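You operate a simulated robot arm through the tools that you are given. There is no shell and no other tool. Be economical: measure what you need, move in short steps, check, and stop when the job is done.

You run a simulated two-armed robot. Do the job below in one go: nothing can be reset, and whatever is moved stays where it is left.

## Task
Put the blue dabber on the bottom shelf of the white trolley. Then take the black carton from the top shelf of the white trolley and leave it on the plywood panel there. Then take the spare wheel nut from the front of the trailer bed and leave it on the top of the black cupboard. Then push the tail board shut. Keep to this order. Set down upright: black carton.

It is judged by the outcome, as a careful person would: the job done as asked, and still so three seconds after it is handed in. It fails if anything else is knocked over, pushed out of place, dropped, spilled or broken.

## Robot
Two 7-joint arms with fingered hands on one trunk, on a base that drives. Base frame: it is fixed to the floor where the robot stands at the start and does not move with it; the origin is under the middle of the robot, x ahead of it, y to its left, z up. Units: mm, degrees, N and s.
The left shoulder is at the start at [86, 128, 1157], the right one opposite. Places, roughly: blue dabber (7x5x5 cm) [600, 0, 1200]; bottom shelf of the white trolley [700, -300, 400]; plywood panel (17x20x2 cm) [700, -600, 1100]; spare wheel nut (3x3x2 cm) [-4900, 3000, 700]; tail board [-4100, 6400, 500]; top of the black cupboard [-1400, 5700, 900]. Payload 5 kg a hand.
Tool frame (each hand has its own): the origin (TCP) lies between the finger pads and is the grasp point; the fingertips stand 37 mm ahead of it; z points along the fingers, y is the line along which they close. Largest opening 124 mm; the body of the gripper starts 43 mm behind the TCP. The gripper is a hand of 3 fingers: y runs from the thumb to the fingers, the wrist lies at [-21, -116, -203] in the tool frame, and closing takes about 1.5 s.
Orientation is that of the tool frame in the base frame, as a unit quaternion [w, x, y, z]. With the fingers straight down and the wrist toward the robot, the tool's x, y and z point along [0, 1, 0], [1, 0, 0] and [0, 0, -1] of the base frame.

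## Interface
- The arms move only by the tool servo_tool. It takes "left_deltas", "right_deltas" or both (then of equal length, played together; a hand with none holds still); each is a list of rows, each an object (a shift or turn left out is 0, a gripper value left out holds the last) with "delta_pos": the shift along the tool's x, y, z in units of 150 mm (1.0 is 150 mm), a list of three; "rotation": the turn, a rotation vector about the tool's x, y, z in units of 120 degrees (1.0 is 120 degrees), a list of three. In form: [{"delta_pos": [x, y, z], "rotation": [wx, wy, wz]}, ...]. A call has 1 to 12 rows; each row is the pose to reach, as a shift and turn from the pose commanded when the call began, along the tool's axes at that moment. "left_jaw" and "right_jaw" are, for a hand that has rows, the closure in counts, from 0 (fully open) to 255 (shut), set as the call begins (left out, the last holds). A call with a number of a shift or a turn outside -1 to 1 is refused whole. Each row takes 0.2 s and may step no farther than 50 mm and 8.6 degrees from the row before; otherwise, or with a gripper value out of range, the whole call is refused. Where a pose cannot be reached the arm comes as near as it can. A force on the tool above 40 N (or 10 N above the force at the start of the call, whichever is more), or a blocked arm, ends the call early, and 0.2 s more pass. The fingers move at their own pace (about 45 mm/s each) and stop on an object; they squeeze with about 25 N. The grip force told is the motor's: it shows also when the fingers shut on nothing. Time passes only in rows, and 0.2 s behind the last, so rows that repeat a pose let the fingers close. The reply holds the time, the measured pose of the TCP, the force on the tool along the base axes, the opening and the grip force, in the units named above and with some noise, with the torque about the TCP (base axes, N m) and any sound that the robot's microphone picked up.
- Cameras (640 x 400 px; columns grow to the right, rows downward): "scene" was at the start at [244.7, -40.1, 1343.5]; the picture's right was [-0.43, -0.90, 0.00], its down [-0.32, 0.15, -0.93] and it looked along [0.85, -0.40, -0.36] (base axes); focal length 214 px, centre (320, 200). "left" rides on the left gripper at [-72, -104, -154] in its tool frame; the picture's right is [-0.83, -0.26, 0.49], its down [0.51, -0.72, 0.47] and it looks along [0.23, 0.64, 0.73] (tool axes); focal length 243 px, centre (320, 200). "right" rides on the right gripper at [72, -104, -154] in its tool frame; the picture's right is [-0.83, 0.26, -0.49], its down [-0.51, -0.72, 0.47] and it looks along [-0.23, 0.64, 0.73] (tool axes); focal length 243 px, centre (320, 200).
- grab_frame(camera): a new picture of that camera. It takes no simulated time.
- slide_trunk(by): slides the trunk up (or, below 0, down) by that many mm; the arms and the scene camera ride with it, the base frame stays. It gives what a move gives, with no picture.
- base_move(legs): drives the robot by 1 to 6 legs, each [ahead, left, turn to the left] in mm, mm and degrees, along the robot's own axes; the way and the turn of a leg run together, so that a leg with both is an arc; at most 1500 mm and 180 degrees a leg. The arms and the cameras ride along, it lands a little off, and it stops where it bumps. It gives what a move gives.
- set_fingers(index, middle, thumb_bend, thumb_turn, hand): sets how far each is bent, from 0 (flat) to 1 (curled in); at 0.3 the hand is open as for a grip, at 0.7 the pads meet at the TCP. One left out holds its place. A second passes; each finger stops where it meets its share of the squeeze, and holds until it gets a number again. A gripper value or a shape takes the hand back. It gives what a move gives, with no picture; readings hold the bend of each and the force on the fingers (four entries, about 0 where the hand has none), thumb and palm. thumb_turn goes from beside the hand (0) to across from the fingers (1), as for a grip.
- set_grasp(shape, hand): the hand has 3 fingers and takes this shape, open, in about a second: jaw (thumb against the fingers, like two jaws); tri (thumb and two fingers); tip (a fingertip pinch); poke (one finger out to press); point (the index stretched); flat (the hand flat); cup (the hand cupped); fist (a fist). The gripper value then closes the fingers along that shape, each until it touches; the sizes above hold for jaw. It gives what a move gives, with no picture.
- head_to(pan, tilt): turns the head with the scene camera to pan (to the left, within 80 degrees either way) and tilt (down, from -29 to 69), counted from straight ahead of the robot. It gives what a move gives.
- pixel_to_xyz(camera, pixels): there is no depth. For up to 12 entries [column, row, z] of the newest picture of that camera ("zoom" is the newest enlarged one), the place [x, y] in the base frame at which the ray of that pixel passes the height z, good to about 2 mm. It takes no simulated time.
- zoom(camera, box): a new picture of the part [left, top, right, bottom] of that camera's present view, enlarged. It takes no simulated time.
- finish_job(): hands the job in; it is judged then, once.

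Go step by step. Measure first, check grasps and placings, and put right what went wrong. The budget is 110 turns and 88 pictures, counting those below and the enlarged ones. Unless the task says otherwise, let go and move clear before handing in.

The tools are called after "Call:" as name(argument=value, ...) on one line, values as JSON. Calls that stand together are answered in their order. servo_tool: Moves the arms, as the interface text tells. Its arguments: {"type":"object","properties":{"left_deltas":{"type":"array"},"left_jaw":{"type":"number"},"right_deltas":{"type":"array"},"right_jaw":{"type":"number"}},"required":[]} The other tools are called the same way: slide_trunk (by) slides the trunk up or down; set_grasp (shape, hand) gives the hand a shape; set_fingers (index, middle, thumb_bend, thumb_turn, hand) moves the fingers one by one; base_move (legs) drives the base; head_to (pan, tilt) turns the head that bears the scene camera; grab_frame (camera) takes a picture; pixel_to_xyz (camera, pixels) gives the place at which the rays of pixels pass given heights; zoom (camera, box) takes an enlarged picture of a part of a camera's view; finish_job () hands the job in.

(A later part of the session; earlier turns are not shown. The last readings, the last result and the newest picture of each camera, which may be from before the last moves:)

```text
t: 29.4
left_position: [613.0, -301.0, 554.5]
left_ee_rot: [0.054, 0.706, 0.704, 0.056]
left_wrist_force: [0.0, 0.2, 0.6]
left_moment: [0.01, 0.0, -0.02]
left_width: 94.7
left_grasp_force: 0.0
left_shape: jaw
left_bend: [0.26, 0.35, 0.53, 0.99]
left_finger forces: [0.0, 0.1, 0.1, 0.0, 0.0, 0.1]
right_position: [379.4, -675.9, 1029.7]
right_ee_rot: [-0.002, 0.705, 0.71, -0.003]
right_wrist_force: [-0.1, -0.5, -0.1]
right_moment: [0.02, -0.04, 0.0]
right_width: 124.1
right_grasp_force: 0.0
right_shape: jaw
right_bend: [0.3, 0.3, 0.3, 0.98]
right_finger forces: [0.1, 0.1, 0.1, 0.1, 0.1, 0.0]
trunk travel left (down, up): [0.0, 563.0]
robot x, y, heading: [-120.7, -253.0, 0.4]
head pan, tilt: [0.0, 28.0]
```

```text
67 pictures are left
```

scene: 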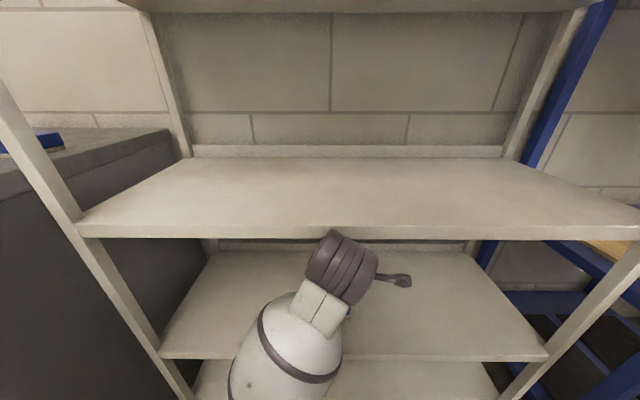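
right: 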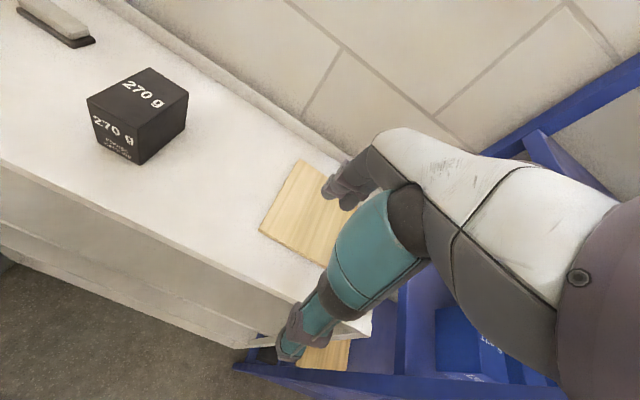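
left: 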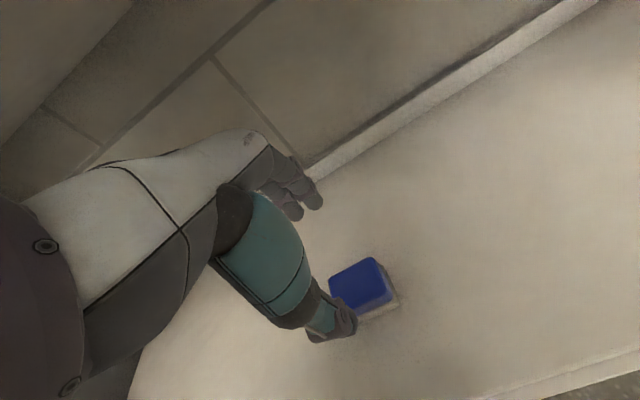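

The base still can't move, so some other part touches. I look to the left and to the right for it.

Call:
head_to(pan=55, tilt=45)

Call:
grab_frame(camera="scene")

Call:
head_to(pan=-60, tilt=40)

Call:
grab_frame(camera="scene")

```text
t: 30.6
left_position: [613.5, -301.2, 554.7]
left_ee_rot: [0.054, 0.706, 0.704, 0.057]
left_wrist_force: [0.2, -0.4, -0.5]
left_moment: [0.01, 0.02, 0.01]
left_width: 94.7
left_grasp_force: 0.0
left_shape: jaw
left_bend: [0.26, 0.35, 0.53, 0.99]
left_finger forces: [0.1, 0.0, 0.0, 0.1, 0.1, 0.1]
right_position: [379.7, -675.8, 1030.5]
right_ee_rot: [-0.002, 0.705, 0.709, -0.003]
right_wrist_force: [0.1, 0.3, 0.1]
right_moment: [0.0, 0.02, 0.01]
right_width: 123.8
right_grasp_force: 0.0
right_shape: jaw
right_bend: [0.3, 0.3, 0.3, 0.98]
right_finger forces: [0.0, 0.1, 0.0, 0.0, 0.1, 0.0]
trunk travel left (down, up): [0.0, 563.0]
robot x, y, heading: [-120.6, -252.6, 0.8]
head pan, tilt: [55.0, 45.0]
```

```text
66 pictures are left
```

scene: 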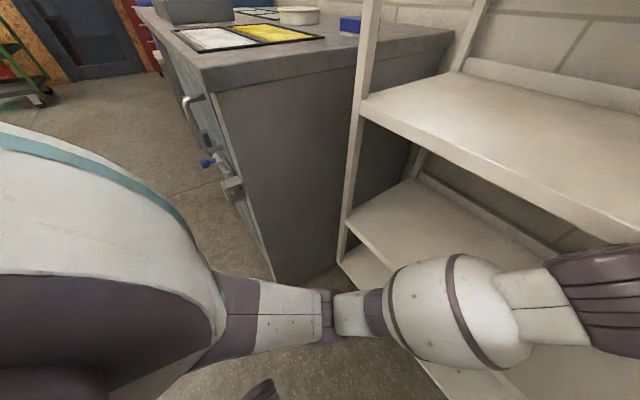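

```text
t: 32.5
left_position: [612.8, -299.8, 553.7]
left_ee_rot: [0.054, 0.705, 0.704, 0.057]
left_wrist_force: [-0.1, 0.3, 1.4]
left_moment: [0.01, 0.0, -0.01]
left_width: 94.7
left_grasp_force: 0.0
left_shape: jaw
left_bend: [0.26, 0.35, 0.53, 0.99]
left_finger forces: [0.0, 0.1, 0.0, 0.0, 0.0, 0.1]
right_position: [380.0, -675.8, 1030.4]
right_ee_rot: [-0.001, 0.705, 0.709, -0.003]
right_wrist_force: [-0.6, -0.4, -1.0]
right_moment: [-0.02, -0.02, 0.07]
right_width: 123.8
right_grasp_force: 0.0
right_shape: jaw
right_bend: [0.3, 0.3, 0.3, 0.98]
right_finger forces: [0.0, 0.0, 0.0, 0.1, 0.0, 0.0]
trunk travel left (down, up): [0.0, 563.0]
robot x, y, heading: [-117.5, -251.8, 0.1]
head pan, tilt: [-60.0, 40.0]
```

```text
65 pictures are left
```

scene: 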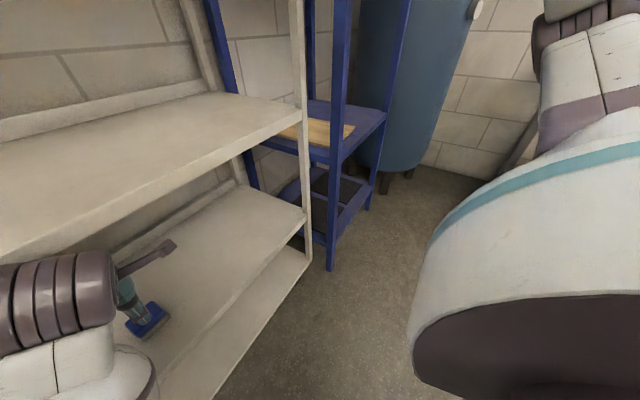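

Both sides look clear from here. I check the right hand's own camera.

Call:
grab_frame(camera="right")

Call:
head_to(pan=-75, tilt=0)

Call:
grab_frame(camera="scene")

```text
64 pictures are left
```

right: 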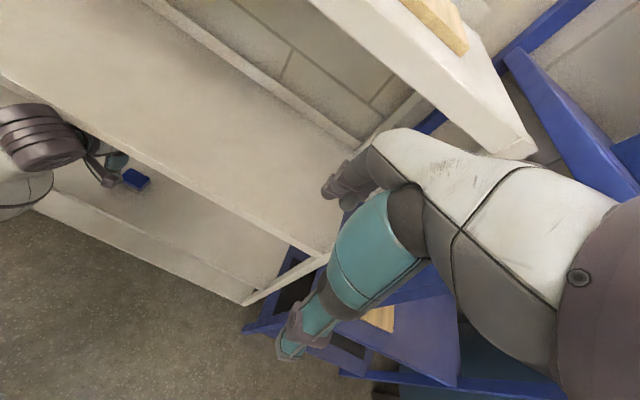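

```text
t: 33.6
left_position: [613.4, -301.1, 554.4]
left_ee_rot: [0.054, 0.705, 0.705, 0.057]
left_wrist_force: [-0.1, 0.4, 0.0]
left_moment: [-0.02, 0.03, -0.04]
left_width: 94.8
left_grasp_force: 0.0
left_shape: jaw
left_bend: [0.26, 0.35, 0.53, 0.99]
left_finger forces: [0.0, 0.0, 0.0, 0.0, 0.1, 0.0]
right_position: [380.4, -675.8, 1029.4]
right_ee_rot: [-0.002, 0.705, 0.709, -0.003]
right_wrist_force: [0.1, 0.1, 0.6]
right_moment: [-0.02, 0.01, 0.01]
right_width: 124.0
right_grasp_force: 0.0
right_shape: jaw
right_bend: [0.3, 0.3, 0.3, 0.98]
right_finger forces: [0.0, 0.0, 0.1, 0.0, 0.0, 0.0]
trunk travel left (down, up): [0.0, 563.0]
robot x, y, heading: [-119.1, -256.0, 0.5]
head pan, tilt: [-75.0, 0.0]
```

```text
63 pictures are left
```

scene: 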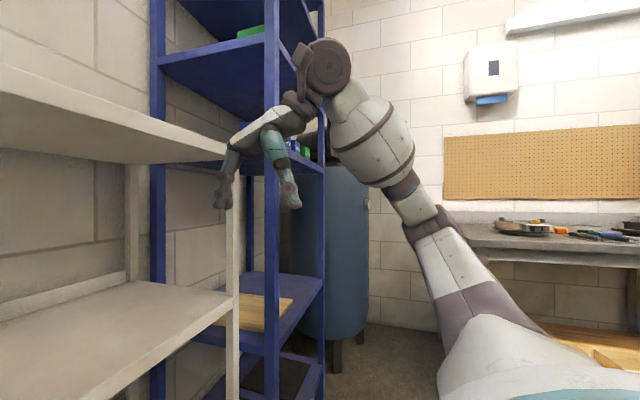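

The lift came up 7 mm short and tilted: the wrist (purple, (340,265) in the earlier view) presses on the edge of the 778 shelf. I lower 25 mm (tips stay above the dabber) and draw the hand straight back.

Call:
servo_tool(left_deltas=[{"delta_pos": [0, -0.015, 0.08]}, {"delta_pos": [0, -0.029, 0.164]}, {"delta_pos": [0, -0.2, 0.134]}, {"delta_pos": [0, -0.45, 0.09]}, {"delta_pos": [0, -0.7, 0.045]}, {"delta_pos": [0, -0.97, 0.0]}, {"delta_pos": [0, -0.97, 0.0]}])

Call:
head_to(pan=15, tilt=35)

Call:
grab_frame(camera="scene")

```text
t: 35.1
left_position: [520.3, -277.6, 597.0]
left_ee_rot: [0.096, 0.695, 0.698, 0.145]
left_wrist_force: [-0.2, -0.3, 0.4]
left_moment: [0.0, 0.04, 0.02]
left_width: 94.9
left_grasp_force: 0.1
left_shape: jaw
left_bend: [0.27, 0.35, 0.53, 0.99]
left_finger forces: [0.0, 0.0, 0.0, 0.0, 0.1, 0.0]
right_position: [381.3, -676.4, 1029.4]
right_ee_rot: [-0.001, 0.705, 0.709, -0.003]
right_wrist_force: [0.9, -0.4, 0.2]
right_moment: [-0.01, -0.01, 0.0]
right_width: 123.9
right_grasp_force: 0.0
right_shape: jaw
right_bend: [0.3, 0.3, 0.3, 0.98]
right_finger forces: [0.0, 0.0, 0.1, 0.0, 0.0, 0.1]
trunk travel left (down, up): [0.0, 563.0]
robot x, y, heading: [-123.3, -254.1, 0.6]
head pan, tilt: [-75.0, 0.0]
stopped in row 7 (left hand): the arm was blocked; the commanded pose is now the measured one
```

```text
t: 36.7
left_position: [519.9, -279.3, 597.7]
left_ee_rot: [0.095, 0.694, 0.698, 0.146]
left_wrist_force: [-0.1, 0.1, 0.7]
left_moment: [-0.02, -0.02, -0.04]
left_width: 94.7
left_grasp_force: 0.1
left_shape: jaw
left_bend: [0.27, 0.35, 0.53, 0.99]
left_finger forces: [0.1, 0.0, 0.0, 0.1, 0.0, 0.1]
right_position: [380.2, -676.1, 1029.2]
right_ee_rot: [-0.002, 0.704, 0.71, -0.003]
right_wrist_force: [0.1, 0.6, -0.2]
right_moment: [-0.03, -0.03, -0.02]
right_width: 123.7
right_grasp_force: 0.0
right_shape: jaw
right_bend: [0.3, 0.3, 0.3, 0.98]
right_finger forces: [0.0, 0.0, 0.0, 0.1, 0.0, 0.0]
trunk travel left (down, up): [0.0, 563.0]
robot x, y, heading: [-119.1, -258.3, 0.6]
head pan, tilt: [15.0, 35.0]
```

```text
62 pictures are left
```

scene: 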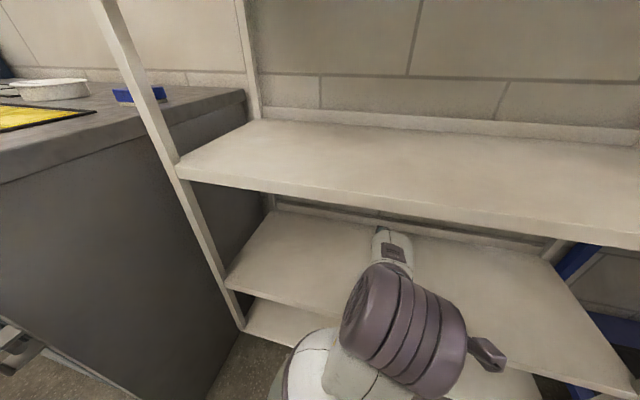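

The arm was blocked on the way out and twisted; I need to see where the elbow is.

Call:
head_to(pan=40, tilt=66)

Call:
grab_frame(camera="scene")

Call:
grab_frame(camera="left")

```text
t: 37.7
left_position: [518.9, -277.7, 597.9]
left_ee_rot: [0.096, 0.694, 0.699, 0.145]
left_wrist_force: [0.5, 0.6, -0.6]
left_moment: [-0.01, 0.0, 0.0]
left_width: 95.0
left_grasp_force: 0.1
left_shape: jaw
left_bend: [0.27, 0.35, 0.53, 0.99]
left_finger forces: [0.1, 0.1, 0.1, 0.0, 0.1, 0.0]
right_position: [380.6, -676.5, 1031.4]
right_ee_rot: [-0.002, 0.705, 0.709, -0.003]
right_wrist_force: [0.0, -1.0, -0.2]
right_moment: [0.03, 0.01, 0.0]
right_width: 123.7
right_grasp_force: 0.1
right_shape: jaw
right_bend: [0.3, 0.3, 0.3, 0.98]
right_finger forces: [0.1, 0.1, 0.0, 0.0, 0.0, 0.1]
trunk travel left (down, up): [0.0, 563.0]
robot x, y, heading: [-120.9, -257.2, 0.6]
head pan, tilt: [40.0, 66.0]
```

```text
61 pictures are left
```

scene: 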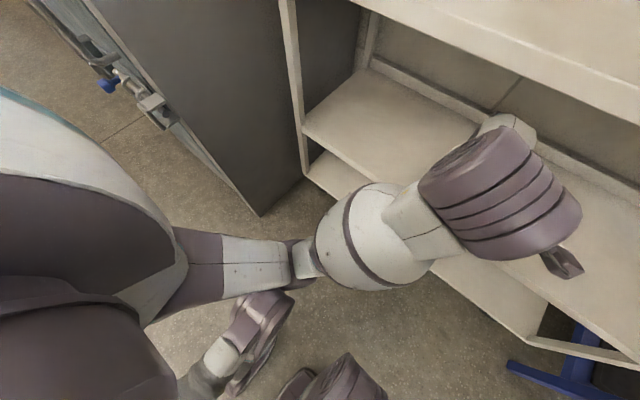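

```text
60 pictures are left
```

left: 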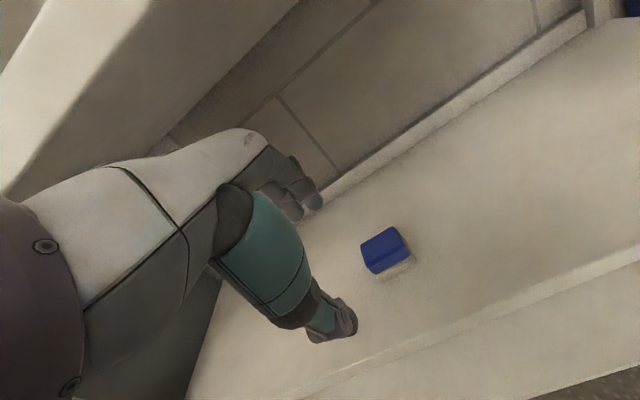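

The elbow sits down beside the robot's own knee (260,310), so this looks like a self-contact when folding. I raise the trunk 40 mm to free it and try backing out.

Call:
slide_trunk(by=40)

Call:
base_move(legs=[[-250, 0, 0]])

Call:
grab_frame(camera="scene")

```text
t: 38.3
left_position: [545.8, -216.8, 628.0]
left_ee_rot: [0.053, 0.679, 0.689, 0.25]
left_wrist_force: [0.4, -0.8, 0.0]
left_moment: [0.0, -0.01, 0.06]
left_width: 94.3
left_grasp_force: 0.0
left_shape: jaw
left_bend: [0.27, 0.35, 0.53, 0.99]
left_finger forces: [0.1, 0.1, 0.0, 0.0, 0.0, 0.1]
right_position: [378.8, -675.9, 1057.0]
right_ee_rot: [0.0, 0.704, 0.71, -0.003]
right_wrist_force: [-0.7, -0.7, -0.4]
right_moment: [-0.01, -0.01, -0.01]
right_width: 124.1
right_grasp_force: 0.1
right_shape: jaw
right_bend: [0.3, 0.3, 0.3, 0.98]
right_finger forces: [0.0, 0.0, 0.0, 0.0, 0.1, 0.1]
trunk travel left (down, up): [-27.0, 536.0]
robot x, y, heading: [-120.0, -252.6, 0.2]
head pan, tilt: [40.0, 66.0]
stopped: the arm was blocked; the commanded pose is now the measured one
```

```text
t: 40.1
left_position: [296.6, -214.5, 628.1]
left_ee_rot: [0.053, 0.677, 0.69, 0.25]
left_wrist_force: [0.3, -0.3, -0.4]
left_moment: [0.01, -0.02, 0.06]
left_width: 94.8
left_grasp_force: 0.0
left_shape: jaw
left_bend: [0.27, 0.35, 0.53, 0.99]
left_finger forces: [0.1, 0.1, 0.0, 0.0, 0.0, 0.0]
right_position: [132.8, -675.6, 1057.6]
right_ee_rot: [-0.001, 0.702, 0.712, -0.001]
right_wrist_force: [-0.6, 0.1, 0.2]
right_moment: [0.01, -0.03, 0.02]
right_width: 124.0
right_grasp_force: 0.2
right_shape: jaw
right_bend: [0.3, 0.3, 0.3, 0.98]
right_finger forces: [0.0, 0.0, 0.0, 0.0, 0.0, 0.1]
trunk travel left (down, up): [-27.0, 536.0]
robot x, y, heading: [-367.8, -258.7, 0.6]
head pan, tilt: [40.0, 66.0]
```

```text
59 pictures are left
```

scene: 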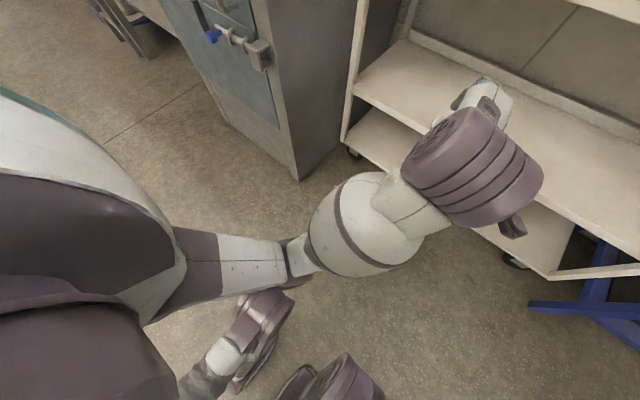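

The base is free at x≈−368. I back off a bit more, raise the trunk, and check trolley and dabber.

Call:
base_move(legs=[[-150, 0, 0]])

Call:
slide_trunk(by=323)

Call:
head_to(pan=0, tilt=30)

Call:
grab_frame(camera="scene")

```text
t: 41.5
left_position: [150.1, -217.9, 627.6]
left_ee_rot: [0.054, 0.677, 0.69, 0.25]
left_wrist_force: [-0.3, -0.7, 0.6]
left_moment: [0.02, -0.01, -0.03]
left_width: 94.7
left_grasp_force: 0.0
left_shape: jaw
left_bend: [0.27, 0.35, 0.53, 0.99]
left_finger forces: [0.0, 0.0, 0.0, 0.0, 0.0, 0.0]
right_position: [-15.9, -677.7, 1057.0]
right_ee_rot: [-0.001, 0.703, 0.711, -0.002]
right_wrist_force: [0.8, 0.1, 0.1]
right_moment: [-0.02, -0.04, -0.02]
right_width: 123.7
right_grasp_force: 0.1
right_shape: jaw
right_bend: [0.3, 0.3, 0.3, 0.98]
right_finger forces: [0.1, 0.1, 0.0, 0.0, 0.1, 0.0]
trunk travel left (down, up): [-27.0, 536.0]
robot x, y, heading: [-516.5, -255.0, 0.5]
head pan, tilt: [40.0, 66.0]
```

```text
t: 44.7
left_position: [150.7, -217.4, 949.9]
left_ee_rot: [0.052, 0.677, 0.69, 0.25]
left_wrist_force: [-0.1, 0.3, -0.4]
left_moment: [0.01, 0.03, 0.02]
left_width: 95.0
left_grasp_force: 0.0
left_shape: jaw
left_bend: [0.26, 0.35, 0.53, 0.99]
left_finger forces: [0.1, 0.1, 0.1, 0.1, 0.1, 0.0]
right_position: [-15.5, -678.8, 1378.6]
right_ee_rot: [-0.002, 0.703, 0.711, -0.002]
right_wrist_force: [0.0, -0.9, 0.7]
right_moment: [0.02, -0.03, 0.02]
right_width: 123.8
right_grasp_force: 0.0
right_shape: jaw
right_bend: [0.3, 0.3, 0.3, 0.98]
right_finger forces: [0.0, 0.1, 0.1, 0.0, 0.1, 0.1]
trunk travel left (down, up): [-350.0, 213.0]
robot x, y, heading: [-517.0, -259.2, 0.4]
head pan, tilt: [40.0, 66.0]
```

```text
t: 45.7
left_position: [149.8, -218.6, 950.5]
left_ee_rot: [0.052, 0.678, 0.69, 0.249]
left_wrist_force: [0.7, -0.5, -0.1]
left_moment: [-0.02, 0.0, -0.01]
left_width: 94.9
left_grasp_force: 0.0
left_shape: jaw
left_bend: [0.26, 0.35, 0.53, 0.99]
left_finger forces: [0.0, 0.1, 0.0, 0.1, 0.0, 0.0]
right_position: [-15.1, -678.6, 1379.5]
right_ee_rot: [-0.001, 0.703, 0.711, -0.002]
right_wrist_force: [0.6, 0.3, -0.1]
right_moment: [-0.01, -0.02, -0.02]
right_width: 123.9
right_grasp_force: 0.0
right_shape: jaw
right_bend: [0.3, 0.3, 0.3, 0.98]
right_finger forces: [0.0, 0.0, 0.0, 0.1, 0.0, 0.0]
trunk travel left (down, up): [-350.0, 213.0]
robot x, y, heading: [-519.4, -257.7, 0.7]
head pan, tilt: [0.0, 30.0]
```

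```text
58 pictures are left
```

scene: 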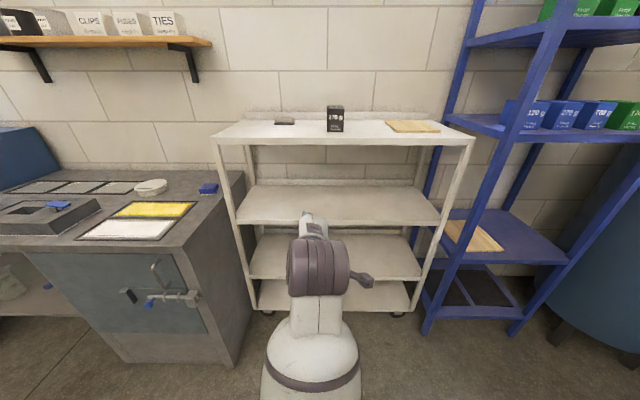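

The trolley stands unmoved, with carton at (335,119) and panel at (412,126). I raise the left hand out of the way and measure both.

Call:
pixel_to_xyz(camera="scene", pixels=[[327, 131.5, 1137], [343, 131.5, 1137], [328, 108, 1220], [387, 121, 1150], [428, 120, 1150], [440, 131, 1150], [394, 133, 1150], [215, 143, 1137], [474, 144, 1137]])

Call:
zoom(camera="scene", box=[260, 80, 460, 205])

Call:
servo_tool(left_deltas=[{"delta_pos": [0.08, 0.124, -0.262]}, {"delta_pos": [0.16, 0.248, -0.524]}, {"delta_pos": [0.24, 0.372, -0.786]}])

Call:
servo_tool(left_deltas=[{"delta_pos": [0.08, 0.124, -0.262]}, {"delta_pos": [0.16, 0.248, -0.524]}, {"delta_pos": [0.24, 0.372, -0.786]}])

Call:
servo_tool(left_deltas=[{"delta_pos": [0.08, 0.124, -0.262]}, {"delta_pos": [0.16, 0.248, -0.524]}, {"delta_pos": [0.24, 0.372, -0.786]}])

```text
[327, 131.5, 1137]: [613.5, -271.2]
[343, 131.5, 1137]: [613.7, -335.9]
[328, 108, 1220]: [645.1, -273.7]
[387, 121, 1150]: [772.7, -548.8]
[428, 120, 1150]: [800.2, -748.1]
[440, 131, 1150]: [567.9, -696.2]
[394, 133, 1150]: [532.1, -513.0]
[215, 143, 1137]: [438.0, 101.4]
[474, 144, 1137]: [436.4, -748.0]
```

```text
3.20 times, centred on (360, 142) of scene
```

zoom: 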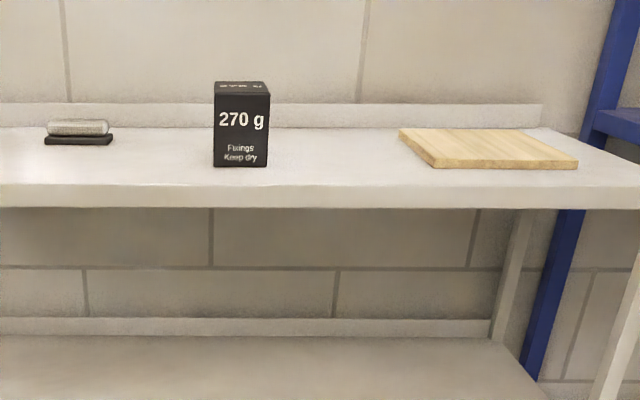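

```text
t: 46.5
left_position: [148.1, -218.1, 1088.7]
left_ee_rot: [0.053, 0.677, 0.69, 0.25]
left_wrist_force: [0.1, 0.5, -0.5]
left_moment: [-0.04, -0.04, 0.02]
left_width: 95.0
left_grasp_force: 0.1
left_shape: jaw
left_bend: [0.27, 0.35, 0.53, 0.99]
left_finger forces: [0.0, 0.0, 0.0, 0.0, 0.0, 0.0]
right_position: [-14.7, -678.3, 1379.5]
right_ee_rot: [-0.001, 0.703, 0.711, -0.002]
right_wrist_force: [0.3, 0.2, 0.4]
right_moment: [0.01, 0.01, -0.02]
right_width: 123.4
right_grasp_force: 0.1
right_shape: jaw
right_bend: [0.3, 0.3, 0.3, 0.98]
right_finger forces: [0.0, 0.1, 0.1, 0.0, 0.0, 0.1]
trunk travel left (down, up): [-350.0, 213.0]
robot x, y, heading: [-514.5, -258.7, 0.5]
head pan, tilt: [0.0, 30.0]
```

```text
t: 47.3
left_position: [155.1, -214.7, 1217.5]
left_ee_rot: [0.055, 0.677, 0.689, 0.252]
left_wrist_force: [0.2, -0.4, 0.6]
left_moment: [-0.03, 0.03, -0.04]
left_width: 94.9
left_grasp_force: 0.1
left_shape: jaw
left_bend: [0.27, 0.35, 0.53, 0.99]
left_finger forces: [0.0, 0.0, 0.1, 0.1, 0.0, 0.0]
left hand out of reach, approached as far as the arm can: row 3
right_position: [-15.2, -678.7, 1380.1]
right_ee_rot: [-0.002, 0.702, 0.712, -0.002]
right_wrist_force: [0.6, 0.1, -0.5]
right_moment: [0.0, 0.01, 0.01]
right_width: 124.0
right_grasp_force: 0.0
right_shape: jaw
right_bend: [0.3, 0.3, 0.3, 0.98]
right_finger forces: [0.1, 0.0, 0.0, 0.0, 0.1, 0.0]
trunk travel left (down, up): [-350.0, 213.0]
robot x, y, heading: [-514.2, -254.6, 0.9]
head pan, tilt: [0.0, 30.0]
```

```text
t: 48.1
left_position: [209.5, -208.1, 1333.4]
left_ee_rot: [0.057, 0.675, 0.689, 0.257]
left_wrist_force: [-0.2, -0.2, -0.7]
left_moment: [-0.01, 0.01, 0.01]
left_width: 94.6
left_grasp_force: 0.1
left_shape: jaw
left_bend: [0.27, 0.35, 0.53, 0.99]
left_finger forces: [0.1, 0.0, 0.1, 0.0, 0.0, 0.0]
left hand out of reach, approached as far as the arm can: row 1, 2, 3
right_position: [-14.6, -679.6, 1380.0]
right_ee_rot: [-0.001, 0.702, 0.712, -0.002]
right_wrist_force: [-0.3, 0.1, 0.0]
right_moment: [0.0, -0.03, -0.01]
right_width: 124.0
right_grasp_force: 0.0
right_shape: jaw
right_bend: [0.3, 0.3, 0.3, 0.98]
right_finger forces: [0.1, 0.0, 0.1, 0.0, 0.0, 0.1]
trunk travel left (down, up): [-350.0, 213.0]
robot x, y, heading: [-515.0, -259.7, 0.7]
head pan, tilt: [0.0, 30.0]
```

The left hand is up at z 1333. I shift it left, drive to about (−15, −105) and measure the carton and panel from close up with the right hand's camera and head.

Call:
servo_tool(left_deltas=[{"delta_pos": [0.28, -0.01, 0.08]}, {"delta_pos": [0.56, -0.02, 0.16]}, {"delta_pos": [0.84, -0.03, 0.24]}])

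Call:
base_move(legs=[[0, 155, 0], [500, 0, 0]])

Call:
head_to(pan=-32, tilt=35)

Call:
grab_frame(camera="scene")

Call:
grab_frame(camera="right")

```text
t: 48.9
left_position: [212.0, -71.2, 1331.1]
left_ee_rot: [0.053, 0.677, 0.691, 0.25]
left_wrist_force: [1.1, 0.1, -0.1]
left_moment: [-0.03, 0.0, -0.01]
left_width: 95.0
left_grasp_force: 0.0
left_shape: jaw
left_bend: [0.27, 0.35, 0.53, 0.99]
left_finger forces: [0.0, 0.0, 0.1, 0.0, 0.0, 0.0]
right_position: [-15.0, -676.7, 1379.6]
right_ee_rot: [0.0, 0.703, 0.712, -0.003]
right_wrist_force: [-0.2, 0.4, 0.0]
right_moment: [-0.02, 0.01, -0.01]
right_width: 123.9
right_grasp_force: 0.1
right_shape: jaw
right_bend: [0.3, 0.3, 0.3, 0.98]
right_finger forces: [0.0, 0.0, 0.0, 0.1, 0.0, 0.1]
trunk travel left (down, up): [-350.0, 213.0]
robot x, y, heading: [-516.0, -256.5, 0.7]
head pan, tilt: [0.0, 30.0]
```

```text
t: 52.6
left_position: [641.5, 90.2, 1345.5]
left_ee_rot: [0.062, 0.674, 0.69, 0.257]
left_wrist_force: [-0.4, -0.1, -0.6]
left_moment: [0.0, 0.02, 0.03]
left_width: 95.0
left_grasp_force: 0.0
left_shape: jaw
left_bend: [0.26, 0.35, 0.53, 0.99]
left_finger forces: [0.0, 0.0, 0.0, 0.0, 0.0, 0.0]
right_position: [417.9, -510.0, 1391.5]
right_ee_rot: [0.007, 0.701, 0.713, 0.004]
right_wrist_force: [-1.1, 0.1, -0.2]
right_moment: [0.02, 0.02, 0.02]
right_width: 123.7
right_grasp_force: 0.1
right_shape: jaw
right_bend: [0.3, 0.3, 0.3, 0.98]
right_finger forces: [0.0, 0.0, 0.1, 0.1, 0.1, 0.0]
trunk travel left (down, up): [-350.0, 213.0]
robot x, y, heading: [-60.2, -96.8, 1.5]
head pan, tilt: [0.0, 30.0]
stopped in leg 2: the robot was blocked; the commanded pose is now the measured one
```

```text
t: 53.6
left_position: [641.0, 89.9, 1345.5]
left_ee_rot: [0.063, 0.675, 0.689, 0.256]
left_wrist_force: [0.8, -0.3, -0.2]
left_moment: [-0.01, 0.0, 0.0]
left_width: 94.8
left_grasp_force: 0.1
left_shape: jaw
left_bend: [0.26, 0.35, 0.53, 0.99]
left_finger forces: [0.0, 0.0, 0.0, 0.0, 0.1, 0.0]
right_position: [416.1, -511.5, 1391.2]
right_ee_rot: [0.007, 0.702, 0.712, 0.005]
right_wrist_force: [-0.4, -0.2, -1.6]
right_moment: [-0.01, 0.0, 0.01]
right_width: 123.7
right_grasp_force: 0.1
right_shape: jaw
right_bend: [0.3, 0.3, 0.3, 0.98]
right_finger forces: [0.1, 0.1, 0.0, 0.0, 0.1, 0.0]
trunk travel left (down, up): [-350.0, 213.0]
robot x, y, heading: [-55.8, -96.3, 0.9]
head pan, tilt: [-32.0, 35.0]
```

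```text
56 pictures are left
```

scene: 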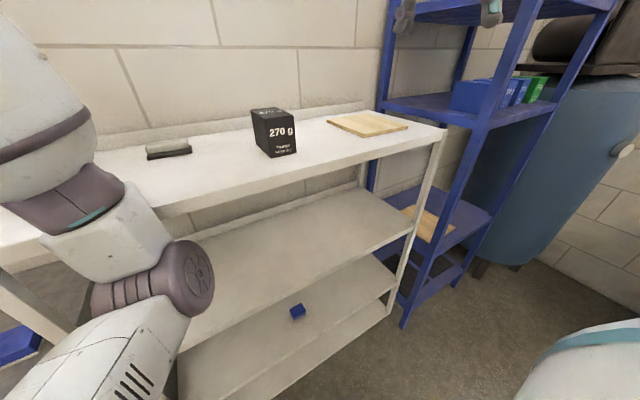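

```text
55 pictures are left
```

right: 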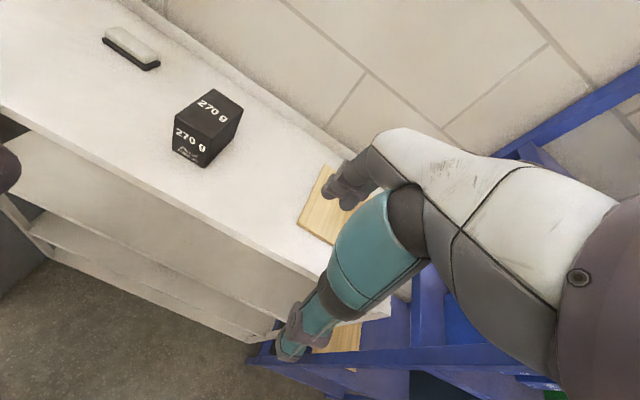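

The left elbow at (190,280) hangs low and met the trolley's front. I back off 60 mm and shift right, since the right arm can reach from there.

Call:
base_move(legs=[[-60, 0, 0], [0, -140, 0]])

Call:
grab_frame(camera="scene")

Call:
grab_frame(camera="right")

```text
t: 55.5
left_position: [610.8, -47.5, 1328.4]
left_ee_rot: [0.054, 0.677, 0.69, 0.249]
left_wrist_force: [-0.3, 0.3, 0.3]
left_moment: [-0.02, -0.03, -0.01]
left_width: 95.1
left_grasp_force: 0.0
left_shape: jaw
left_bend: [0.26, 0.35, 0.53, 0.99]
left_finger forces: [0.0, 0.0, 0.0, 0.0, 0.0, 0.0]
right_position: [386.7, -649.9, 1381.9]
right_ee_rot: [0.001, 0.702, 0.712, -0.003]
right_wrist_force: [0.0, 1.3, 0.2]
right_moment: [-0.02, -0.02, -0.05]
right_width: 123.9
right_grasp_force: 0.1
right_shape: jaw
right_bend: [0.3, 0.3, 0.3, 0.98]
right_finger forces: [0.0, 0.1, 0.0, 0.0, 0.0, 0.0]
trunk travel left (down, up): [-350.0, 213.0]
robot x, y, heading: [-112.5, -233.4, 0.7]
head pan, tilt: [-32.0, 35.0]
```

```text
54 pictures are left
```

scene: 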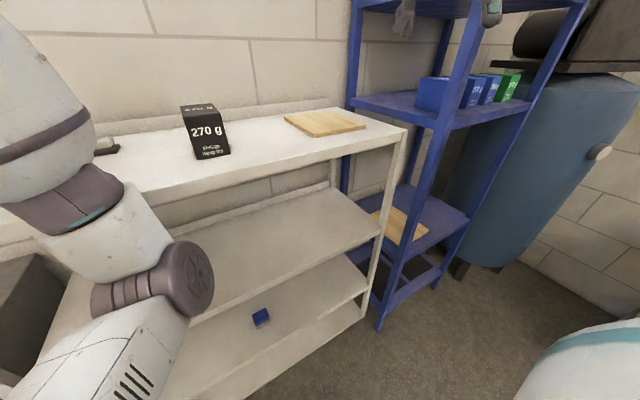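

```text
53 pictures are left
```

right: 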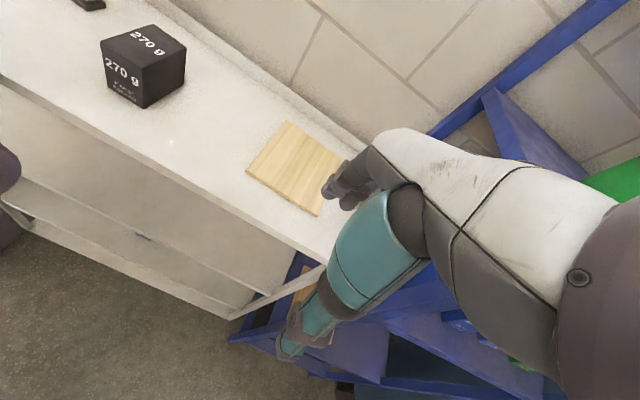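

I triangulate the carton and panel from both pictures.

Call:
pixel_to_xyz(camera="right", pixels=[[109, 92, 1137], [147, 108, 1137], [184, 80, 1137], [101, 45, 1215], [144, 72, 1215], [187, 45, 1215], [152, 24, 1215], [285, 121, 1155], [317, 214, 1155], [246, 170, 1155]])

Call:
pixel_to_xyz(camera="scene", pixels=[[196, 160, 1137], [231, 153, 1137], [189, 126, 1215], [225, 120, 1215], [180, 106, 1215], [214, 103, 1215], [284, 119, 1155], [342, 109, 1155], [367, 125, 1155], [315, 136, 1155]])

Call:
zoom(camera="scene", box=[160, 80, 400, 230])

```text
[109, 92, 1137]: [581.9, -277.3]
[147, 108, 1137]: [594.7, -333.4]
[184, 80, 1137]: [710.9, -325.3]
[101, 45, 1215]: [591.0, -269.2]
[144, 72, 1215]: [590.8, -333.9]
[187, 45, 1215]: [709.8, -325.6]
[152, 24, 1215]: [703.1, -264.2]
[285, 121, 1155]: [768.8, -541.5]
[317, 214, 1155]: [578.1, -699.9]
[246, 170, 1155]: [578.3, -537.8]
```

```text
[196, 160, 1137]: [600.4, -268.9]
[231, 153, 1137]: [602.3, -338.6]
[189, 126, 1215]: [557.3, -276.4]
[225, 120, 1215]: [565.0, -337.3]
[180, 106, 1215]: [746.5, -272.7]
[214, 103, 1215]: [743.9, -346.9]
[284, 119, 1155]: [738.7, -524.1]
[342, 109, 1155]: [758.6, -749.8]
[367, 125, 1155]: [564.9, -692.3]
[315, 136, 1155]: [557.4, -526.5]
```

```text
2.67 times, centred on (280, 155) of scene
```

zoom: 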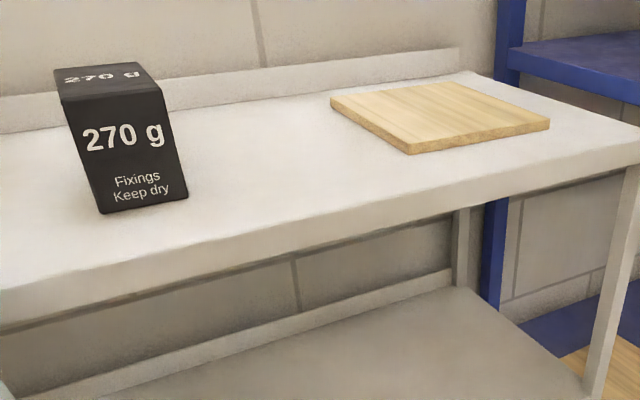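

Carton: x≈592–702, y≈−336…−270, top ≈1205; panel centre ≈(673, −619), about 190×162. I'll grasp the carton across y, so I turn the right hand 90° while moving it over.

Call:
servo_tool(right_deltas=[{"delta_pos": [0.08, 0.08, 0], "rotation": [0, 0, -0.069]}, {"delta_pos": [0.16, 0.16, 0], "rotation": [0, 0, -0.138]}, {"delta_pos": [0.24, 0.24, 0], "rotation": [0, 0, -0.207]}, {"delta_pos": [0.32, 0.32, 0], "rotation": [0, 0, -0.276]}, {"delta_pos": [0.4, 0.4, 0], "rotation": [0, 0, -0.345]}, {"delta_pos": [0.48, 0.48, 0], "rotation": [0, 0, -0.414]}, {"delta_pos": [0.56, 0.56, 0], "rotation": [0, 0, -0.483]}, {"delta_pos": [0.64, 0.64, 0], "rotation": [0, 0, -0.552]}, {"delta_pos": [0.72, 0.72, 0], "rotation": [0, 0, -0.621]}, {"delta_pos": [0.8, 0.8, 0], "rotation": [0, 0, -0.69]}, {"delta_pos": [0.9, 0.9, 0], "rotation": [0, 0, -0.757]}, {"delta_pos": [0.9, 0.9, 0], "rotation": [0, 0, -0.757]}])

Call:
head_to(pan=-15, tilt=25)

Call:
grab_frame(camera="scene")

```text
t: 58.1
left_position: [611.6, -50.6, 1328.5]
left_ee_rot: [0.054, 0.678, 0.69, 0.249]
left_wrist_force: [-0.9, -0.9, 0.6]
left_moment: [0.02, -0.03, 0.04]
left_width: 94.7
left_grasp_force: 0.1
left_shape: jaw
left_bend: [0.26, 0.35, 0.53, 0.99]
left_finger forces: [0.1, 0.1, 0.1, 0.0, 0.0, 0.0]
right_position: [521.0, -515.5, 1379.6]
right_ee_rot: [-0.001, -0.015, 1.0, -0.001]
right_wrist_force: [0.4, -0.5, 0.4]
right_moment: [0.0, -0.01, 0.0]
right_width: 123.9
right_grasp_force: 0.1
right_shape: jaw
right_bend: [0.3, 0.3, 0.3, 0.98]
right_finger forces: [0.1, 0.0, 0.0, 0.0, 0.0, 0.0]
trunk travel left (down, up): [-350.0, 213.0]
robot x, y, heading: [-114.8, -235.7, 0.8]
head pan, tilt: [-32.0, 35.0]
```

```text
t: 58.9
left_position: [612.3, -49.8, 1327.8]
left_ee_rot: [0.054, 0.678, 0.69, 0.249]
left_wrist_force: [-0.6, 1.2, -0.1]
left_moment: [-0.01, 0.03, -0.01]
left_width: 94.5
left_grasp_force: 0.1
left_shape: jaw
left_bend: [0.26, 0.35, 0.53, 0.99]
left_finger forces: [0.0, 0.0, 0.0, 0.0, 0.0, 0.0]
right_position: [521.4, -514.9, 1378.5]
right_ee_rot: [-0.002, -0.016, 1.0, -0.002]
right_wrist_force: [-0.6, -0.7, 0.3]
right_moment: [0.04, 0.03, -0.03]
right_width: 124.0
right_grasp_force: 0.0
right_shape: jaw
right_bend: [0.3, 0.3, 0.3, 0.98]
right_finger forces: [0.1, 0.1, 0.1, 0.0, 0.1, 0.0]
trunk travel left (down, up): [-350.0, 213.0]
robot x, y, heading: [-114.5, -234.3, 0.6]
head pan, tilt: [-15.0, 25.0]
```

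```text
51 pictures are left
```

scene: 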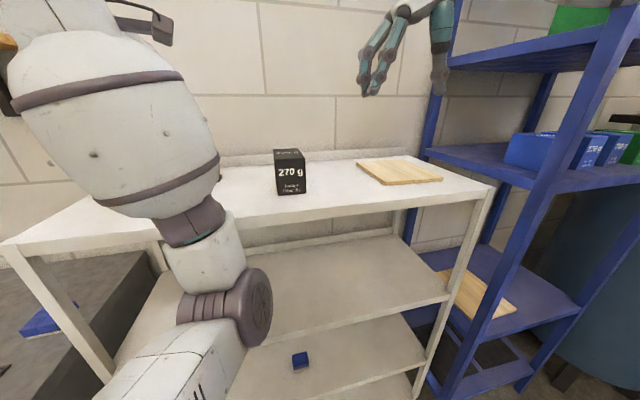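

The hand is turned as wanted. I move it over the carton in two stages.

Call:
servo_tool(right_deltas=[{"delta_pos": [-0.17, 0.2, 0]}, {"delta_pos": [-0.34, 0.4, 0]}, {"delta_pos": [-0.51, 0.6, 0]}, {"delta_pos": [-0.68, 0.8, 0]}, {"delta_pos": [-0.86, 0.98, 0]}])

Call:
servo_tool(right_deltas=[{"delta_pos": [0, 0.22, 0.15]}, {"delta_pos": [0, 0.43, 0.35]}, {"delta_pos": [0, 0.43, 0.55]}, {"delta_pos": [0, 0.43, 0.55]}])

Call:
grab_frame(camera="right")

Call:
zoom(camera="scene", box=[200, 80, 440, 230])

```text
t: 60.1
left_position: [616.1, -47.3, 1325.2]
left_ee_rot: [0.053, 0.678, 0.69, 0.247]
left_wrist_force: [2.4, 0.2, 0.2]
left_moment: [0.0, 0.03, 0.02]
left_width: 94.9
left_grasp_force: 0.1
left_shape: jaw
left_bend: [0.26, 0.35, 0.53, 0.99]
left_finger forces: [0.0, 0.0, 0.0, 0.0, 0.0, 0.0]
right_position: [649.7, -363.6, 1375.4]
right_ee_rot: [-0.004, -0.015, 1.0, -0.002]
right_wrist_force: [0.7, 0.5, -0.6]
right_moment: [-0.02, 0.06, 0.0]
right_width: 124.0
right_grasp_force: 0.1
right_shape: jaw
right_bend: [0.3, 0.3, 0.3, 0.98]
right_finger forces: [0.0, 0.0, 0.0, 0.0, 0.0, 0.0]
trunk travel left (down, up): [-350.0, 213.0]
robot x, y, heading: [-114.2, -234.9, 0.5]
head pan, tilt: [-15.0, 25.0]
```

```text
t: 61.1
left_position: [612.3, -48.6, 1329.7]
left_ee_rot: [0.053, 0.678, 0.69, 0.248]
left_wrist_force: [0.1, 0.5, -0.1]
left_moment: [-0.04, 0.0, -0.01]
left_width: 95.0
left_grasp_force: 0.2
left_shape: jaw
left_bend: [0.26, 0.35, 0.53, 0.99]
left_finger forces: [0.0, 0.0, 0.1, 0.1, 0.0, 0.0]
right_position: [644.8, -299.8, 1296.3]
right_ee_rot: [-0.002, -0.014, 1.0, -0.002]
right_wrist_force: [1.0, 0.4, 0.1]
right_moment: [0.0, 0.01, 0.01]
right_width: 124.0
right_grasp_force: 0.1
right_shape: jaw
right_bend: [0.3, 0.3, 0.3, 0.98]
right_finger forces: [0.0, 0.0, 0.1, 0.0, 0.0, 0.0]
right hand out of reach, approached as far as the arm can: row 2
trunk travel left (down, up): [-350.0, 213.0]
robot x, y, heading: [-116.4, -235.5, 0.7]
head pan, tilt: [-15.0, 25.0]
```

```text
50 pictures are left
```

right: 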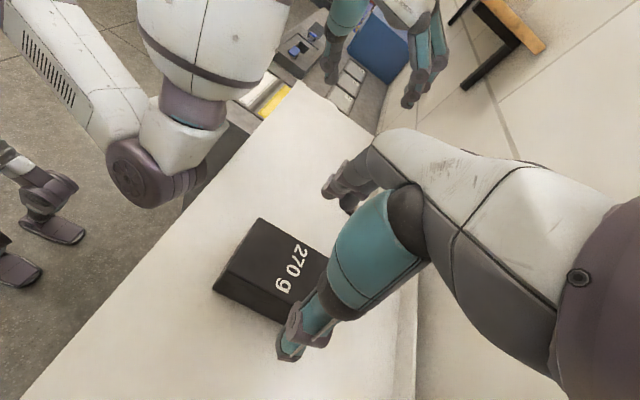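

```text
2.67 times, centred on (320, 155) of scene
```

zoom: 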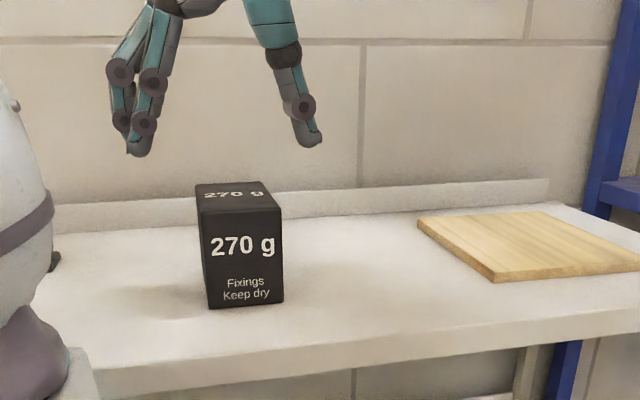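

The hand straddles the carton; I check its lateral centring using the right camera's view of its near top corners.

Call:
pixel_to_xyz(camera="right", pixels=[[260, 218, 1205], [231, 267, 1205], [327, 255, 1205], [213, 290, 1137], [280, 322, 1137]])

Call:
pixel_to_xyz(camera="zoom", pixels=[[199, 215, 1205], [281, 208, 1205], [197, 186, 1205], [261, 182, 1205], [208, 308, 1137], [283, 303, 1137]])

```text
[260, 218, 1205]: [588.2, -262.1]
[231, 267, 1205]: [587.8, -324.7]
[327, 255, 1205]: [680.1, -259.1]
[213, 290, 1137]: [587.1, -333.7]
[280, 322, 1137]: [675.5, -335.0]
```

```text
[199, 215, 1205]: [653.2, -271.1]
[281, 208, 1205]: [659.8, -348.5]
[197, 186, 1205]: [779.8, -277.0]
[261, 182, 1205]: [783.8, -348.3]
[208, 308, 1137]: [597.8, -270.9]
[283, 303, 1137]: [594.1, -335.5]
```

The carton is centred at y≈−302 and its top is about 1215. I descend to z≈1190 and close.

Call:
servo_tool(right_deltas=[{"delta_pos": [0, -0.012, 0.2]}, {"delta_pos": [0, -0.012, 0.4]}, {"delta_pos": [0, -0.012, 0.6]}, {"delta_pos": [0, -0.012, 0.71]}, {"delta_pos": [0, -0.012, 0.71]}])

Call:
zoom(camera="scene", box=[200, 80, 440, 230])

```text
t: 62.3
left_position: [613.8, -48.6, 1328.4]
left_ee_rot: [0.054, 0.679, 0.689, 0.248]
left_wrist_force: [0.5, -0.3, -0.3]
left_moment: [0.03, -0.01, 0.0]
left_width: 94.7
left_grasp_force: 0.1
left_shape: jaw
left_bend: [0.26, 0.35, 0.53, 0.99]
left_finger forces: [0.1, 0.1, 0.1, 0.0, 0.0, 0.0]
right_position: [643.3, -302.6, 1190.4]
right_ee_rot: [-0.001, -0.015, 1.0, -0.001]
right_wrist_force: [0.3, 0.3, 0.5]
right_moment: [0.01, 0.01, 0.02]
right_width: 124.0
right_grasp_force: 0.1
right_shape: jaw
right_bend: [0.3, 0.3, 0.3, 0.98]
right_finger forces: [0.0, 0.0, 0.0, 0.1, 0.0, 0.1]
trunk travel left (down, up): [-350.0, 213.0]
robot x, y, heading: [-115.2, -235.4, 0.9]
head pan, tilt: [-15.0, 25.0]
```

```text
2.67 times, centred on (320, 155) of scene
```

zoom: 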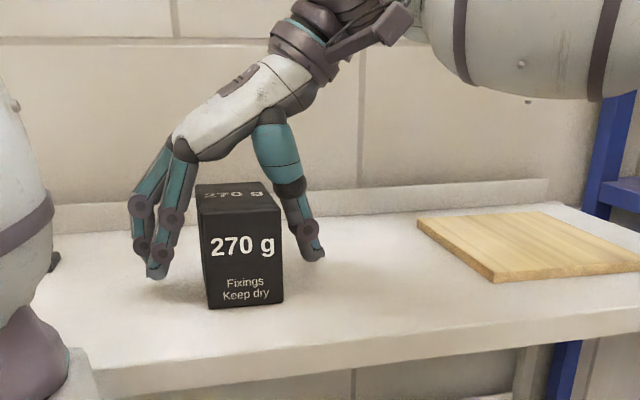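

Fingers straddle the carton well. I close and lift slightly.

Call:
servo_tool(right_deltas=[{"delta_pos": [0, 0, 0]}, {"delta_pos": [0, 0, 0]}, {"delta_pos": [0, 0, 0]}, {"delta_pos": [0, 0, 0]}, {"delta_pos": [0, 0, 0]}, {"delta_pos": [0, 0, 0]}, {"delta_pos": [0, 0, 0]}, {"delta_pos": [0, 0, 0]}], right_jaw=255)

Call:
servo_tool(right_deltas=[{"delta_pos": [0, 0, -0.1]}, {"delta_pos": [0, 0, -0.25]}, {"delta_pos": [0, 0, -0.4]}, {"delta_pos": [0, 0, -0.55]}])

Call:
grab_frame(camera="scene")

```text
t: 64.1
left_position: [612.3, -48.6, 1328.3]
left_ee_rot: [0.054, 0.678, 0.69, 0.248]
left_wrist_force: [0.1, -0.1, -0.5]
left_moment: [0.03, 0.03, -0.01]
left_width: 95.2
left_grasp_force: 0.0
left_shape: jaw
left_bend: [0.26, 0.35, 0.53, 0.99]
left_finger forces: [0.1, 0.1, 0.0, 0.0, 0.1, 0.1]
right_position: [642.7, -301.5, 1190.6]
right_ee_rot: [-0.001, -0.015, 1.0, -0.001]
right_wrist_force: [-0.3, -0.2, -0.6]
right_moment: [-0.02, 0.02, 0.0]
right_width: 59.1
right_grasp_force: 25.2
right_shape: jaw
right_bend: [0.74, 0.47, 0.69, 1.0]
right_finger forces: [14.4, 8.0, 0.1, 0.1, 22.5, 0.1]
trunk travel left (down, up): [-350.0, 213.0]
robot x, y, heading: [-114.8, -233.5, 0.8]
head pan, tilt: [-15.0, 25.0]
```

```text
t: 65.1
left_position: [612.6, -49.8, 1328.9]
left_ee_rot: [0.054, 0.678, 0.69, 0.248]
left_wrist_force: [0.0, -0.2, -0.5]
left_moment: [-0.04, -0.03, 0.02]
left_width: 94.5
left_grasp_force: 0.0
left_shape: jaw
left_bend: [0.26, 0.35, 0.53, 0.99]
left_finger forces: [0.0, 0.1, 0.0, 0.0, 0.0, 0.0]
right_position: [644.5, -300.3, 1274.4]
right_ee_rot: [-0.001, -0.014, 1.0, -0.002]
right_wrist_force: [-0.2, 0.2, -2.7]
right_moment: [-0.01, 0.02, 0.03]
right_width: 59.4
right_grasp_force: 25.3
right_shape: jaw
right_bend: [0.74, 0.47, 0.69, 1.0]
right_finger forces: [14.5, 8.1, 0.0, 0.0, 22.6, 0.0]
trunk travel left (down, up): [-350.0, 213.0]
robot x, y, heading: [-111.4, -238.5, 0.7]
head pan, tilt: [-15.0, 25.0]
```

```text
47 pictures are left
```

scene: 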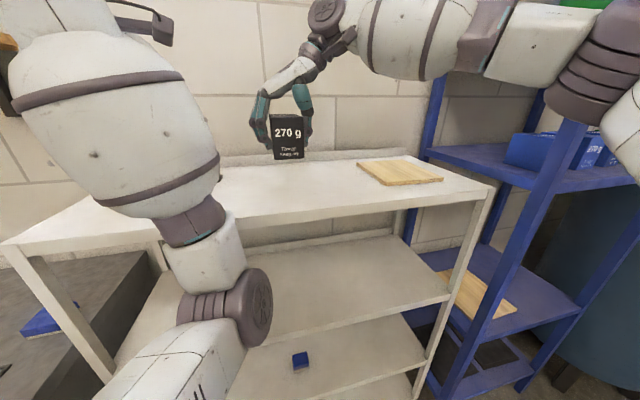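

The carton is held (59 mm, 25 N). The right elbow is near the blue rack, so I carry the carton over by arm rather than driving, checking midway.

Call:
servo_tool(right_deltas=[{"delta_pos": [-0.04, -0.25, 0]}, {"delta_pos": [-0.08, -0.5, 0]}, {"delta_pos": [-0.12, -0.75, 0]}, {"delta_pos": [-0.16, -1.0, 0]}])

Call:
servo_tool(right_deltas=[{"delta_pos": [0, -0.25, 0]}, {"delta_pos": [0, -0.5, 0]}, {"delta_pos": [0, -0.75, 0]}, {"delta_pos": [0, -1.0, 0]}, {"delta_pos": [0, -1.0, 0]}])

Call:
grab_frame(camera="scene")

```text
t: 66.1
left_position: [613.4, -52.2, 1327.7]
left_ee_rot: [0.053, 0.678, 0.689, 0.249]
left_wrist_force: [-0.7, 0.1, 0.7]
left_moment: [0.04, -0.02, 0.02]
left_width: 95.1
left_grasp_force: 0.0
left_shape: jaw
left_bend: [0.26, 0.35, 0.53, 0.99]
left_finger forces: [0.0, 0.0, 0.0, 0.0, 0.0, 0.0]
right_position: [668.7, -453.4, 1272.5]
right_ee_rot: [-0.003, -0.015, 1.0, -0.002]
right_wrist_force: [0.0, -1.0, -2.5]
right_moment: [0.06, 0.01, 0.01]
right_width: 58.9
right_grasp_force: 25.0
right_shape: jaw
right_bend: [0.74, 0.47, 0.69, 1.0]
right_finger forces: [14.8, 8.2, 0.1, 0.0, 23.0, 0.0]
trunk travel left (down, up): [-350.0, 213.0]
robot x, y, heading: [-115.2, -234.9, 0.9]
head pan, tilt: [-15.0, 25.0]
```

```text
t: 67.3
left_position: [611.8, -49.4, 1327.5]
left_ee_rot: [0.053, 0.678, 0.69, 0.248]
left_wrist_force: [-0.9, 0.3, -0.4]
left_moment: [-0.02, 0.0, -0.01]
left_width: 95.0
left_grasp_force: 0.1
left_shape: jaw
left_bend: [0.26, 0.35, 0.53, 0.99]
left_finger forces: [0.0, 0.0, 0.0, 0.0, 0.0, 0.0]
right_position: [675.2, -601.0, 1271.8]
right_ee_rot: [-0.002, -0.015, 1.0, -0.001]
right_wrist_force: [0.2, -0.2, -2.6]
right_moment: [0.0, -0.01, 0.02]
right_width: 59.2
right_grasp_force: 24.3
right_shape: jaw
right_bend: [0.74, 0.47, 0.69, 1.0]
right_finger forces: [14.9, 8.3, 0.0, 0.1, 22.9, 0.0]
trunk travel left (down, up): [-350.0, 213.0]
robot x, y, heading: [-116.3, -231.3, 0.7]
head pan, tilt: [-15.0, 25.0]
```

```text
46 pictures are left
```

scene: 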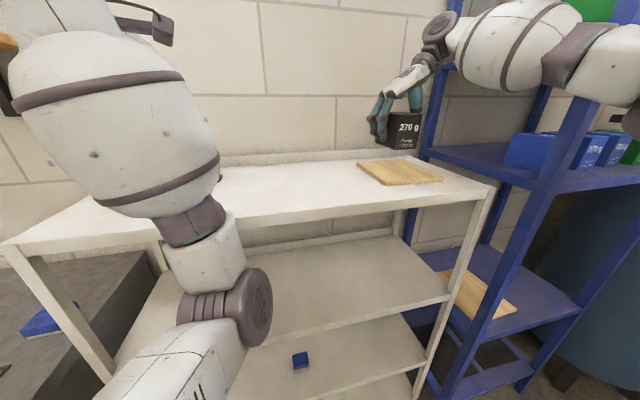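

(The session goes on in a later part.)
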